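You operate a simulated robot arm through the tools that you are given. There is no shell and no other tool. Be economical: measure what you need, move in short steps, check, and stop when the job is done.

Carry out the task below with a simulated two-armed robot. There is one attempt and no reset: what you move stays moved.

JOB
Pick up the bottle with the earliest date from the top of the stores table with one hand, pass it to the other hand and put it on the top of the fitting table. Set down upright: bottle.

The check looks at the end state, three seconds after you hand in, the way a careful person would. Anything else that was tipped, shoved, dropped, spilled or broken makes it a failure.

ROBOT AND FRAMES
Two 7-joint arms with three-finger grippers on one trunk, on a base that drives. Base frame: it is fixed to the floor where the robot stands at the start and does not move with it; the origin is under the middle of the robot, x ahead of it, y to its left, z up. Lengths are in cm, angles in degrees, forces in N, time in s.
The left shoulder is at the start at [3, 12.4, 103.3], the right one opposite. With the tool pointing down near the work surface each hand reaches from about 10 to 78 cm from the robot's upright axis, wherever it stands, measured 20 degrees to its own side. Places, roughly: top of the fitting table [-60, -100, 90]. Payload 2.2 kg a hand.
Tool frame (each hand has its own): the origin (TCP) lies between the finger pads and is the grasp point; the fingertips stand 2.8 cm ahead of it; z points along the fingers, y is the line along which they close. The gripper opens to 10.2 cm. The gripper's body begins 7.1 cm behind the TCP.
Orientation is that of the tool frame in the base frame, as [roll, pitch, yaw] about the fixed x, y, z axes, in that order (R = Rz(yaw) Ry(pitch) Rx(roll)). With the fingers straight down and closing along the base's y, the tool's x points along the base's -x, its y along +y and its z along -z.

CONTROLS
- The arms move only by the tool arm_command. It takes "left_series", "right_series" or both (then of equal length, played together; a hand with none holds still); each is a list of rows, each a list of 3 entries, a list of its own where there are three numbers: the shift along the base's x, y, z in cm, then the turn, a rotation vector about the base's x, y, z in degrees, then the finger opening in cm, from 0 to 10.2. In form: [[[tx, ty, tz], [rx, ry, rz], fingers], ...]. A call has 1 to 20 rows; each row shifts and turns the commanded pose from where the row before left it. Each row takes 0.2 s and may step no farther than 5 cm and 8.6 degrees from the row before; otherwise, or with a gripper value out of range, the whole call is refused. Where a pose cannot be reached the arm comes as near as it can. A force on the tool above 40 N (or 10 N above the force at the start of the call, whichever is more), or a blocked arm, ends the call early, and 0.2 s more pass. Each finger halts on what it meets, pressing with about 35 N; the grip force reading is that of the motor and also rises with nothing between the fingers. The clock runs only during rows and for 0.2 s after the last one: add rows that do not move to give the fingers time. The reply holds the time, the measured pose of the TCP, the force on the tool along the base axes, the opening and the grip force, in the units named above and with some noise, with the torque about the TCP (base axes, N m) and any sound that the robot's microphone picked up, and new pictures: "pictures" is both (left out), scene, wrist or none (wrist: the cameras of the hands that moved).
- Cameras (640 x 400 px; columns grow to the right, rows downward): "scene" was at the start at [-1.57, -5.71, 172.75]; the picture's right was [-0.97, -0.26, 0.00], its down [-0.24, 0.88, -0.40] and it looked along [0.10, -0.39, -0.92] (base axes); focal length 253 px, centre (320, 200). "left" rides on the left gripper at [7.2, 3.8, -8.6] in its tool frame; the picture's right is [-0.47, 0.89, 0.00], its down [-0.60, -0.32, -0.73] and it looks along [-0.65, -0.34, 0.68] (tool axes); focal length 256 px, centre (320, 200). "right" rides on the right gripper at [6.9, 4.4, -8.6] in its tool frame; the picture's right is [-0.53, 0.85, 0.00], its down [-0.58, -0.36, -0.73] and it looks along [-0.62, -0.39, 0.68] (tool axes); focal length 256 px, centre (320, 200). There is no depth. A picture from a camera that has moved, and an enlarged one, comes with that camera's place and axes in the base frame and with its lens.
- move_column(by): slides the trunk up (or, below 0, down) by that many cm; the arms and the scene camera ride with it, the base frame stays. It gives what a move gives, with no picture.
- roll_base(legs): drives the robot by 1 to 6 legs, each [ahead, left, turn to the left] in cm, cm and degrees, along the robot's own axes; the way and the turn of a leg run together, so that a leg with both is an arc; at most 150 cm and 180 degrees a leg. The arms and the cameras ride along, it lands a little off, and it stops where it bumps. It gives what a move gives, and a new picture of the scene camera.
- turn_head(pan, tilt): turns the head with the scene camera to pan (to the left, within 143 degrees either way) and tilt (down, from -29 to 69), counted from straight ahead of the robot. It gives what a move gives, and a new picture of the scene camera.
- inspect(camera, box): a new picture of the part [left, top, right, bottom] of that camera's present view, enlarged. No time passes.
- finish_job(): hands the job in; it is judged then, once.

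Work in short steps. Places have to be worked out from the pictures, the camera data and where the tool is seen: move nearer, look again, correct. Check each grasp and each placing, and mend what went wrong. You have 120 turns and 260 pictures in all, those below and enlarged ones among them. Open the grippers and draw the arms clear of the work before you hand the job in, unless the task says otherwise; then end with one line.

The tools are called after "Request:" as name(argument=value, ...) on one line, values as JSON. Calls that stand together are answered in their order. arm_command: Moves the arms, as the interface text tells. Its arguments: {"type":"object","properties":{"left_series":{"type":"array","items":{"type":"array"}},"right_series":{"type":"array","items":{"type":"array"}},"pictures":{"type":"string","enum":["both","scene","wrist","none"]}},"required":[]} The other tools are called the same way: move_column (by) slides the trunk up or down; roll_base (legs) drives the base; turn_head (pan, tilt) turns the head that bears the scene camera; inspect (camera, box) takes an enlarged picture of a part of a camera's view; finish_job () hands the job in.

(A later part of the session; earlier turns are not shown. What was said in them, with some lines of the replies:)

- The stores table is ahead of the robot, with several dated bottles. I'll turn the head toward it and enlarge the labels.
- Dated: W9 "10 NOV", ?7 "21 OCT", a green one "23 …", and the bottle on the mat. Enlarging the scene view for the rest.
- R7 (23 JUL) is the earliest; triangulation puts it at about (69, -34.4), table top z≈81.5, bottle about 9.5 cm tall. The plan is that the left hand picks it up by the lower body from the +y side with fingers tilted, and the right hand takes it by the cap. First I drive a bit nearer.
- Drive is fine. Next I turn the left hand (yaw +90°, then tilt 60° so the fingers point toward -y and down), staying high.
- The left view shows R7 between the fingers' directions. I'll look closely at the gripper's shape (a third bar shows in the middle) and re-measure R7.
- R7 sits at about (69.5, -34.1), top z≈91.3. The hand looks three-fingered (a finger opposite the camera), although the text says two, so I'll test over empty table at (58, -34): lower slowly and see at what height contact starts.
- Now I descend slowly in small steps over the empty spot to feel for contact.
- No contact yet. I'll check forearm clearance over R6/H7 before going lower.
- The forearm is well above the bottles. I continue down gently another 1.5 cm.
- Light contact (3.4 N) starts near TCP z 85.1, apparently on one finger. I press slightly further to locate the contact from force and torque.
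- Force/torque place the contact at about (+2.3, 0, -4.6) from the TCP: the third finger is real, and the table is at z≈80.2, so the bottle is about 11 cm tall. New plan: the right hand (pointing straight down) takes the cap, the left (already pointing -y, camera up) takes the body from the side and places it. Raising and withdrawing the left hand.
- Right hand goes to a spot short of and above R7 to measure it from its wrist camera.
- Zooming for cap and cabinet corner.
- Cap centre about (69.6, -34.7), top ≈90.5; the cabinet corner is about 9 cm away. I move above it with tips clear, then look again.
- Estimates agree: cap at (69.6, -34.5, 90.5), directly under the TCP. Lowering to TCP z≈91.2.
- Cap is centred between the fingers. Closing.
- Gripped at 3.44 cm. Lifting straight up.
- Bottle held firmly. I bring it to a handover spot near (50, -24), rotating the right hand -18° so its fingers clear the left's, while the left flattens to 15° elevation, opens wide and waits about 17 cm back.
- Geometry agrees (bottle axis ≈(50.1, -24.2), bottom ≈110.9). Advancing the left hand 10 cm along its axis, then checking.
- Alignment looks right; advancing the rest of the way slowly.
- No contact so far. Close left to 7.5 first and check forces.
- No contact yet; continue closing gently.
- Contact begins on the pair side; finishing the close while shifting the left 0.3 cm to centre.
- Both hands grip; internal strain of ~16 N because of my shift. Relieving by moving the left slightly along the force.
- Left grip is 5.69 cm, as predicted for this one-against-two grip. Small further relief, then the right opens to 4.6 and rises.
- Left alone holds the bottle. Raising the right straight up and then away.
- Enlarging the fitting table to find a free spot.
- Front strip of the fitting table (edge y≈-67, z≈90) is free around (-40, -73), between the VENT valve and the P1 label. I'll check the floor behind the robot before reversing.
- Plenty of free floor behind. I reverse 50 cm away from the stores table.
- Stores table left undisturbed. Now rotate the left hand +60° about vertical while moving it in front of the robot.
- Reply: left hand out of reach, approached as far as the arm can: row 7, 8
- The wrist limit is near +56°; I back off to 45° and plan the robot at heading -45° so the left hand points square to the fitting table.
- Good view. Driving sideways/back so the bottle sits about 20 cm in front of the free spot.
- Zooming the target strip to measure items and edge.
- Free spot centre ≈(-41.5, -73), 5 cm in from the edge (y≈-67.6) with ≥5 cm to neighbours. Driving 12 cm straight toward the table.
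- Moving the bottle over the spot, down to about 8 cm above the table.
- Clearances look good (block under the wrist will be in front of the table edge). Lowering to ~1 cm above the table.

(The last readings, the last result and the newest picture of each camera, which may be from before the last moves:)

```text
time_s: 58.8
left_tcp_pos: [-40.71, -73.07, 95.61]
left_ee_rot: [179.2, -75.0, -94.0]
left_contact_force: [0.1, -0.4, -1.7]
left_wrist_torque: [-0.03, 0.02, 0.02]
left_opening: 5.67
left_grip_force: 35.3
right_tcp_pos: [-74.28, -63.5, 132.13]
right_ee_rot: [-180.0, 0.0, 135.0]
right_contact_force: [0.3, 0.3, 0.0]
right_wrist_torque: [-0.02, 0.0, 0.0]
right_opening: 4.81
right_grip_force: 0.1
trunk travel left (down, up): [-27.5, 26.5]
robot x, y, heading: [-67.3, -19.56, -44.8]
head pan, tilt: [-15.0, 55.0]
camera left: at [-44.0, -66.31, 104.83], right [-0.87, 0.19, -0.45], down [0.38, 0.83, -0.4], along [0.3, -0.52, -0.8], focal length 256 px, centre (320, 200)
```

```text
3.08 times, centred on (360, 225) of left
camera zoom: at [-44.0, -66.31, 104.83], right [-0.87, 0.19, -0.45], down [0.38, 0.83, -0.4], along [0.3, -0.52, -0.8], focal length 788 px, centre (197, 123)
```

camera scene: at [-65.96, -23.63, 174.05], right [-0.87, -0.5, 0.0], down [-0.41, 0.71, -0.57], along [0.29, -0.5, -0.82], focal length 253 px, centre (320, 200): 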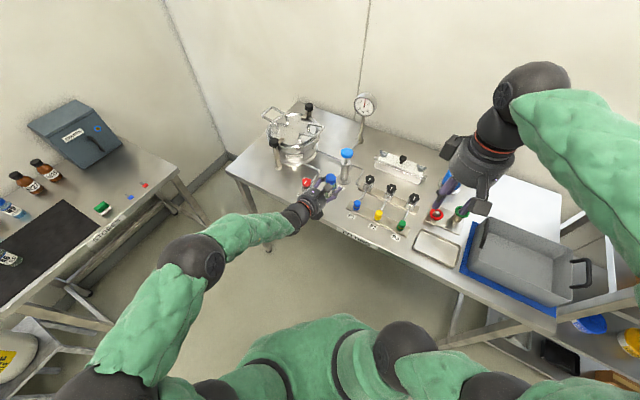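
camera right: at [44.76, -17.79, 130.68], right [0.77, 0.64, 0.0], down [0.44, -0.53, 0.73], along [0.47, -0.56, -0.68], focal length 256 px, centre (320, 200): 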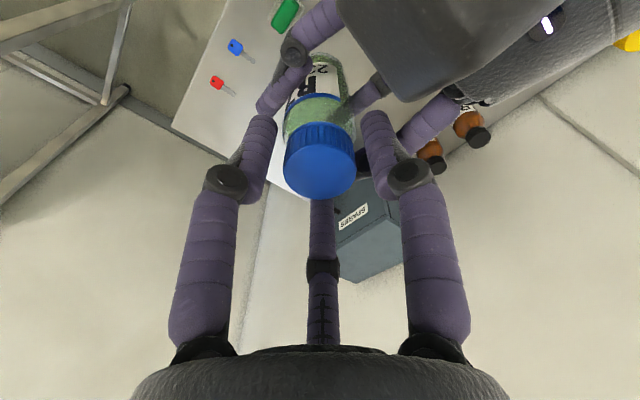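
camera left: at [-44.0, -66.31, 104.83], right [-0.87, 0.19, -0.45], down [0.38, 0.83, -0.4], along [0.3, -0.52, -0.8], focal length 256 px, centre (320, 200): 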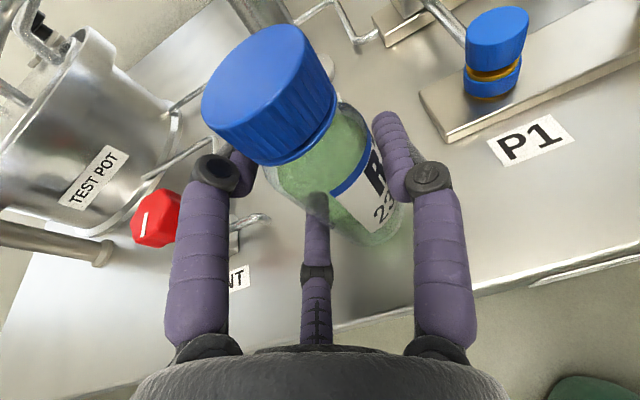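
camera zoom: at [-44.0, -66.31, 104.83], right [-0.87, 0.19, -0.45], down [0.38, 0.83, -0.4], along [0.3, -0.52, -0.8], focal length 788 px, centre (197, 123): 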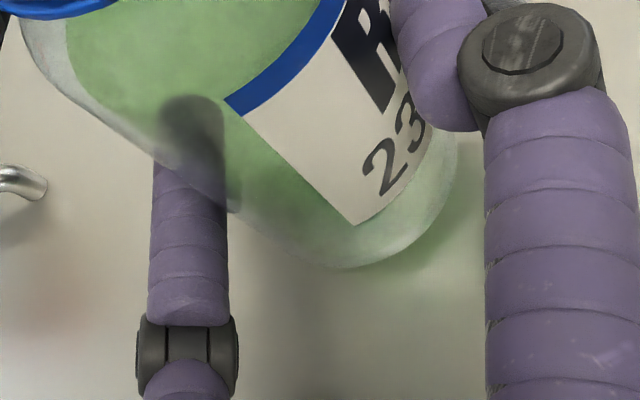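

Hovering about a centimetre above. Lowering in 0.2 cm steps, watching for contact.

Request:
arm_command(left_series=[[[0, 0, -0.25], [0, 0, 0], 4], [[0, 0, -0.25], [0, 0, 0], 4], [[0, 0, -0.2], [0, 0, 0], 4], [[0, 0, -0.2], [0, 0, 0], 4], [[0, 0, 0], [0, 0, 0], 4]], pictures="wrist")

```text
time_s: 60.0
left_tcp_pos: [-40.8, -73.01, 94.83]
left_ee_rot: [179.4, -75.2, -94.0]
left_contact_force: [-0.5, -1.1, 4.3]
left_wrist_torque: [-0.01, -0.04, 0.01]
left_opening: 5.7
left_grip_force: 35.1
right_tcp_pos: [-74.4, -63.51, 132.12]
right_ee_rot: [180.0, 0.0, 135.1]
right_contact_force: [-0.1, 0.9, -0.5]
right_wrist_torque: [-0.05, 0.01, 0.02]
right_opening: 4.8
right_grip_force: 0.0
trunk travel left (down, up): [-27.5, 26.5]
robot x, y, heading: [-67.4, -19.85, -45.1]
head pan, tilt: [-15.0, 55.0]
camera left: at [-44.02, -66.31, 104.02], right [-0.87, 0.19, -0.45], down [0.38, 0.83, -0.4], along [0.3, -0.52, -0.8], focal length 256 px, centre (320, 200)
```

left: 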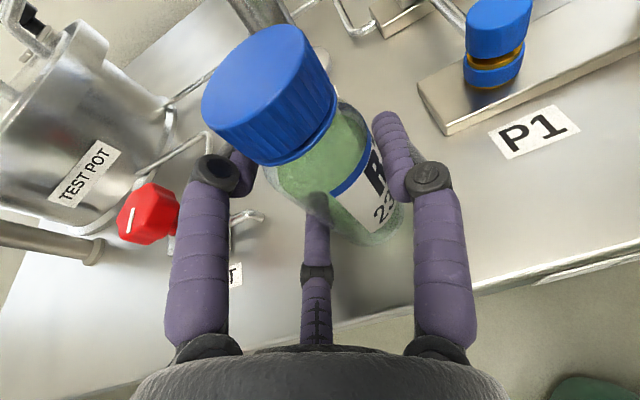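

Contact (about 6 N rise, centred under the bottle). Now I release gradually with a small opening.

Request:
arm_command(left_series=[[[0, 0, -0.05], [0, 0, 0], 4], [[0, 0, 0], [0, 0, 0], 5.8], [[0, 0, 0], [0, 0, 0], 6.0], [[0, 0, 0.1], [0, 0, 0], 6.2], [[0, 0, 0.1], [0, 0, 0], 6.4], [[0, 0, 0], [0, 0, 0], 6.4]], pictures="wrist")

Request:
inspect(camera="scene", box=[290, 150, 390, 230])

Request:
inspect(camera="left", box=[250, 100, 450, 290])

```text
time_s: 61.4
left_tcp_pos: [-40.83, -73.08, 95.03]
left_ee_rot: [179.2, -75.1, -93.7]
left_contact_force: [0.1, -0.3, 0.1]
left_wrist_torque: [-0.04, -0.02, 0.01]
left_opening: 6.39
left_grip_force: 0.0
right_tcp_pos: [-74.29, -63.51, 132.13]
right_ee_rot: [180.0, 0.0, 135.0]
right_contact_force: [-0.8, -0.7, 0.5]
right_wrist_torque: [-0.01, -0.01, 0.02]
right_opening: 4.79
right_grip_force: 0.0
trunk travel left (down, up): [-27.5, 26.5]
robot x, y, heading: [-67.11, -19.52, -44.8]
head pan, tilt: [-15.0, 55.0]
camera left: at [-44.04, -66.3, 104.1], right [-0.87, 0.19, -0.45], down [0.38, 0.83, -0.4], along [0.3, -0.52, -0.8], focal length 256 px, centre (320, 200)
```

left: 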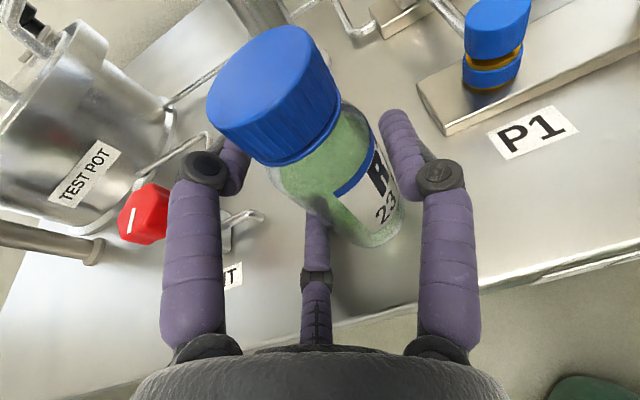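

```text
5.00 times, centred on (340, 190) of scene
camera zoom: at [-65.95, -23.72, 174.04], right [-0.87, -0.5, 0.0], down [-0.41, 0.71, -0.57], along [0.29, -0.5, -0.82], focal length 1265 px, centre (220, 250)
```

zoom: 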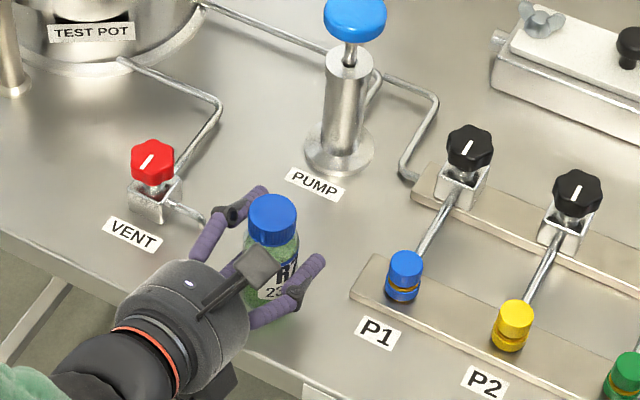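

```text
2.11 times, centred on (350, 195) of left
camera zoom: at [-44.04, -66.3, 104.1], right [-0.87, 0.19, -0.45], down [0.38, 0.83, -0.4], along [0.3, -0.52, -0.8], focal length 539 px, centre (257, 210)
```

zoom: 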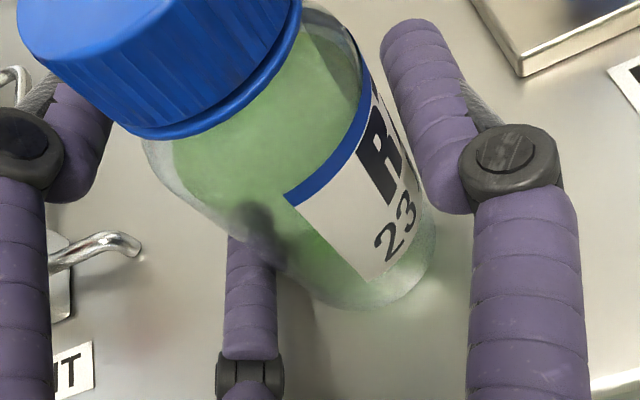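

Bottle stands free and upright. Opening further while shifting slightly +x and up so all fingers clear.

Request:
arm_command(left_series=[[[0.1, 0, 0.1], [0, 0, 0], 6.8], [[0.1, 0, 0.2], [0, 0, 0], 7.2], [[0.1, 0, 0.2], [0, 0, 0], 7.6], [[0, 0, 0], [0, 0, 0], 7.6]], pictures="wrist")

```text
time_s: 62.4
left_tcp_pos: [-40.45, -73.14, 95.35]
left_ee_rot: [179.1, -75.1, -93.7]
left_contact_force: [0.0, 0.3, 0.1]
left_wrist_torque: [-0.03, -0.01, 0.03]
left_opening: 7.59
left_grip_force: 0.0
right_tcp_pos: [-74.34, -63.53, 132.07]
right_ee_rot: [179.9, 0.0, 134.9]
right_contact_force: [0.5, 0.5, -0.6]
right_wrist_torque: [-0.01, -0.01, -0.01]
right_opening: 4.81
right_grip_force: 0.1
trunk travel left (down, up): [-27.5, 26.5]
robot x, y, heading: [-66.99, -19.43, -44.9]
head pan, tilt: [-15.0, 55.0]
camera left: at [-43.72, -66.26, 104.56], right [-0.87, 0.19, -0.45], down [0.38, 0.83, -0.4], along [0.3, -0.52, -0.8], focal length 256 px, centre (320, 200)
```

left: 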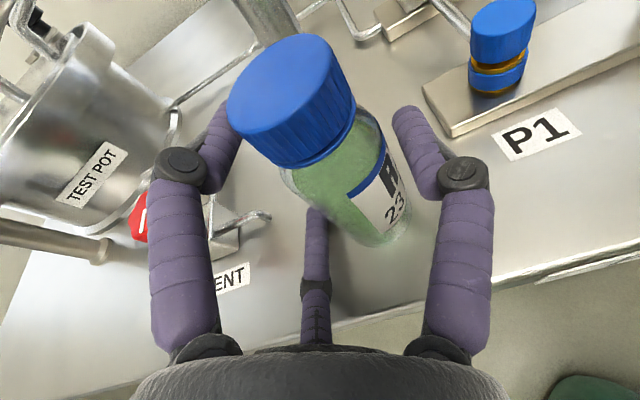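

All fingers clear on both sides. Withdrawing straight back along the tool axis.

Request:
arm_command(left_series=[[[0.07, 0.97, 0.26], [0, 0, 0], 7.6], [[0.07, 0.97, 0.26], [0, 0, 0], 7.6], [[0.14, 1.94, 0.52], [0, 0, 0], 7.6], [[0.14, 1.94, 0.52], [0, 0, 0], 7.6], [[0.2, 2.9, 0.8], [0, 0, 0], 7.6], [[0.2, 2.9, 0.8], [0, 0, 0], 7.6], [[0.2, 2.9, 0.8], [0, 0, 0], 7.6], [[0, 0, 0], [0, 0, 0], 7.6]])

Request:
inspect(camera="scene", box=[270, 130, 410, 240])

```text
time_s: 64.2
left_tcp_pos: [-39.45, -58.59, 99.4]
left_ee_rot: [179.3, -75.1, -93.9]
left_contact_force: [-0.2, 0.0, -0.3]
left_wrist_torque: [0.01, -0.01, 0.02]
left_opening: 7.58
left_grip_force: 0.2
right_tcp_pos: [-74.31, -63.68, 132.08]
right_ee_rot: [-180.0, -0.1, 134.9]
right_contact_force: [0.3, 0.0, 0.0]
right_wrist_torque: [-0.01, -0.04, 0.0]
right_opening: 4.81
right_grip_force: 0.2
trunk travel left (down, up): [-27.5, 26.5]
robot x, y, heading: [-67.5, -19.65, -45.1]
head pan, tilt: [-15.0, 55.0]
camera scene: at [-65.94, -23.81, 174.04], right [-0.87, -0.5, 0.0], down [-0.41, 0.71, -0.57], along [0.29, -0.5, -0.82], focal length 253 px, centre (320, 200)
camera left: at [-42.72, -51.8, 108.56], right [-0.87, 0.19, -0.45], down [0.38, 0.83, -0.4], along [0.3, -0.52, -0.8], focal length 256 px, centre (320, 200)
```

scene: 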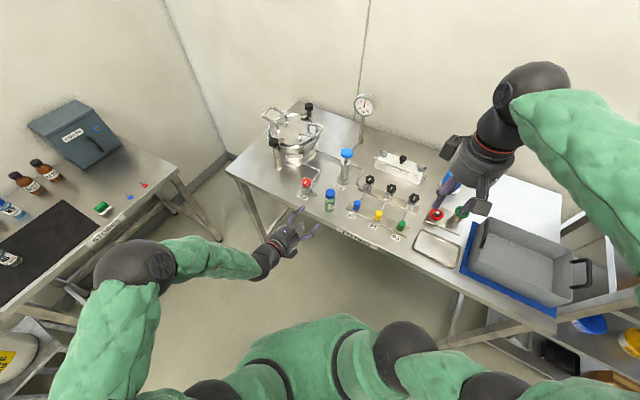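
left: 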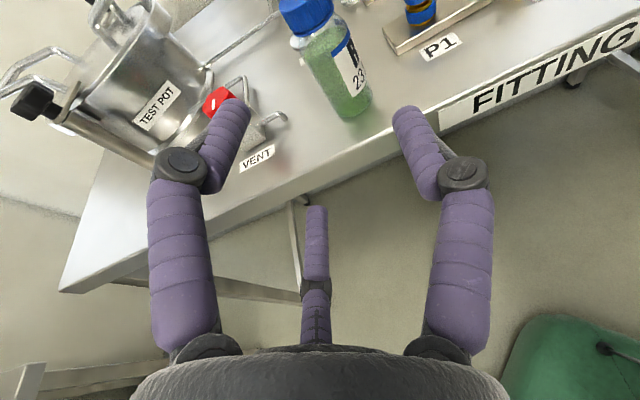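

```text
3.64 times, centred on (340, 185) of scene
camera zoom: at [-65.94, -23.81, 174.04], right [-0.87, -0.5, 0.0], down [-0.41, 0.71, -0.57], along [0.29, -0.5, -0.82], focal length 920 px, centre (247, 254)
```

zoom: 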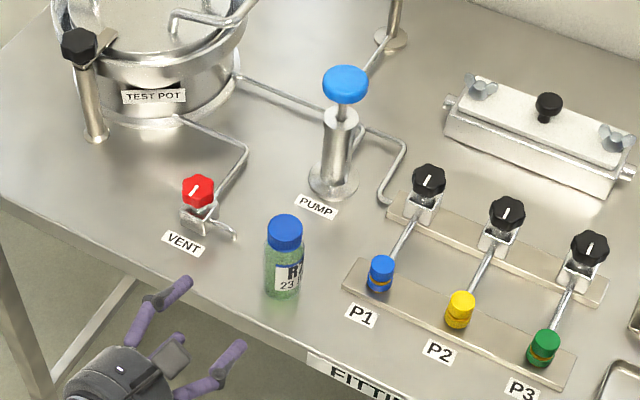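

R7 stands upright on the fitting table and nothing else moved. Opening both hands and backing the robot away.

Request:
roll_base(legs=[[-14, 14, 0]])

Request:
arm_command(left_series=[[[0, 0, 2], [0, 0, 0], 10], [[0, 0, 2], [0, 0, 0], 10], [[0, 0, 0], [0, 0, 0], 10]], right_series=[[[0, 0, 0], [0, 0, 0], 7], [[0, 0, 0], [0, 0, 0], 10], [[0, 0, 0], [0, 0, 0], 10]], pictures="scene")

```text
time_s: 65.8
left_tcp_pos: [-39.45, -38.58, 99.49]
left_ee_rot: [179.4, -75.1, -93.8]
left_contact_force: [0.1, 0.0, 0.6]
left_wrist_torque: [0.03, 0.02, -0.03]
left_opening: 7.6
left_grip_force: 0.0
right_tcp_pos: [-74.26, -43.54, 132.18]
right_ee_rot: [-180.0, 0.0, 135.1]
right_contact_force: [-0.1, 0.1, 0.8]
right_wrist_torque: [-0.03, 0.0, -0.03]
right_opening: 4.8
right_grip_force: 0.1
trunk travel left (down, up): [-27.5, 26.5]
robot x, y, heading: [-66.89, 0.33, -44.8]
head pan, tilt: [-15.0, 55.0]
camera scene: at [-65.89, -3.7, 174.05], right [-0.87, -0.5, 0.0], down [-0.41, 0.71, -0.57], along [0.29, -0.5, -0.82], focal length 253 px, centre (320, 200)
```

scene: 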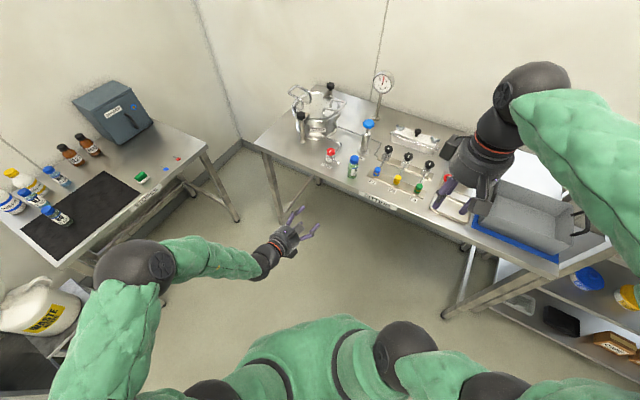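

```text
time_s: 66.6
left_tcp_pos: [-39.46, -38.8, 103.44]
left_ee_rot: [179.3, -74.9, -93.8]
left_contact_force: [-0.3, 0.3, 0.5]
left_wrist_torque: [0.01, 0.01, -0.01]
left_opening: 10.03
left_grip_force: 0.0
right_tcp_pos: [-74.23, -43.73, 132.16]
right_ee_rot: [-179.9, 0.0, 135.1]
right_contact_force: [0.9, -0.1, 0.3]
right_wrist_torque: [0.0, -0.02, 0.0]
right_opening: 9.98
right_grip_force: 0.0
trunk travel left (down, up): [-27.5, 26.5]
robot x, y, heading: [-67.55, 0.19, -44.8]
head pan, tilt: [-15.0, 55.0]
camera scene: at [-65.88, -3.91, 174.04], right [-0.87, -0.5, 0.0], down [-0.41, 0.71, -0.57], along [0.29, -0.5, -0.82], focal length 253 px, centre (320, 200)
```

scene: 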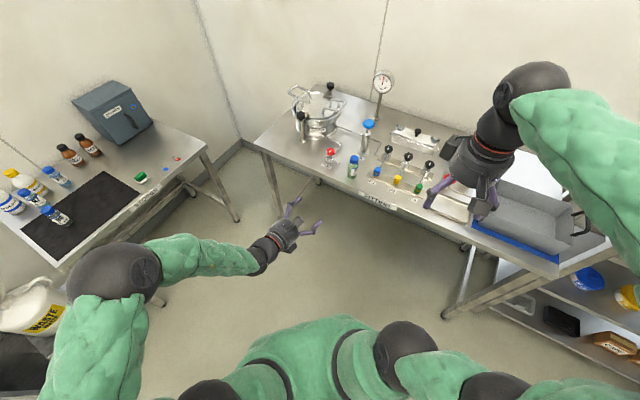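

The bottle is upright on the fitting table, all the other items are standing as they were, and both grippers are open and clear. Handing in.

Request:
finish_job()

```text
The job is handed in.
```

Bottle R7 (23 JUL, the earliest date) was picked up with the right hand, passed to the left hand and set upright on the fitting table; in the last pictures nothing else had been disturbed.
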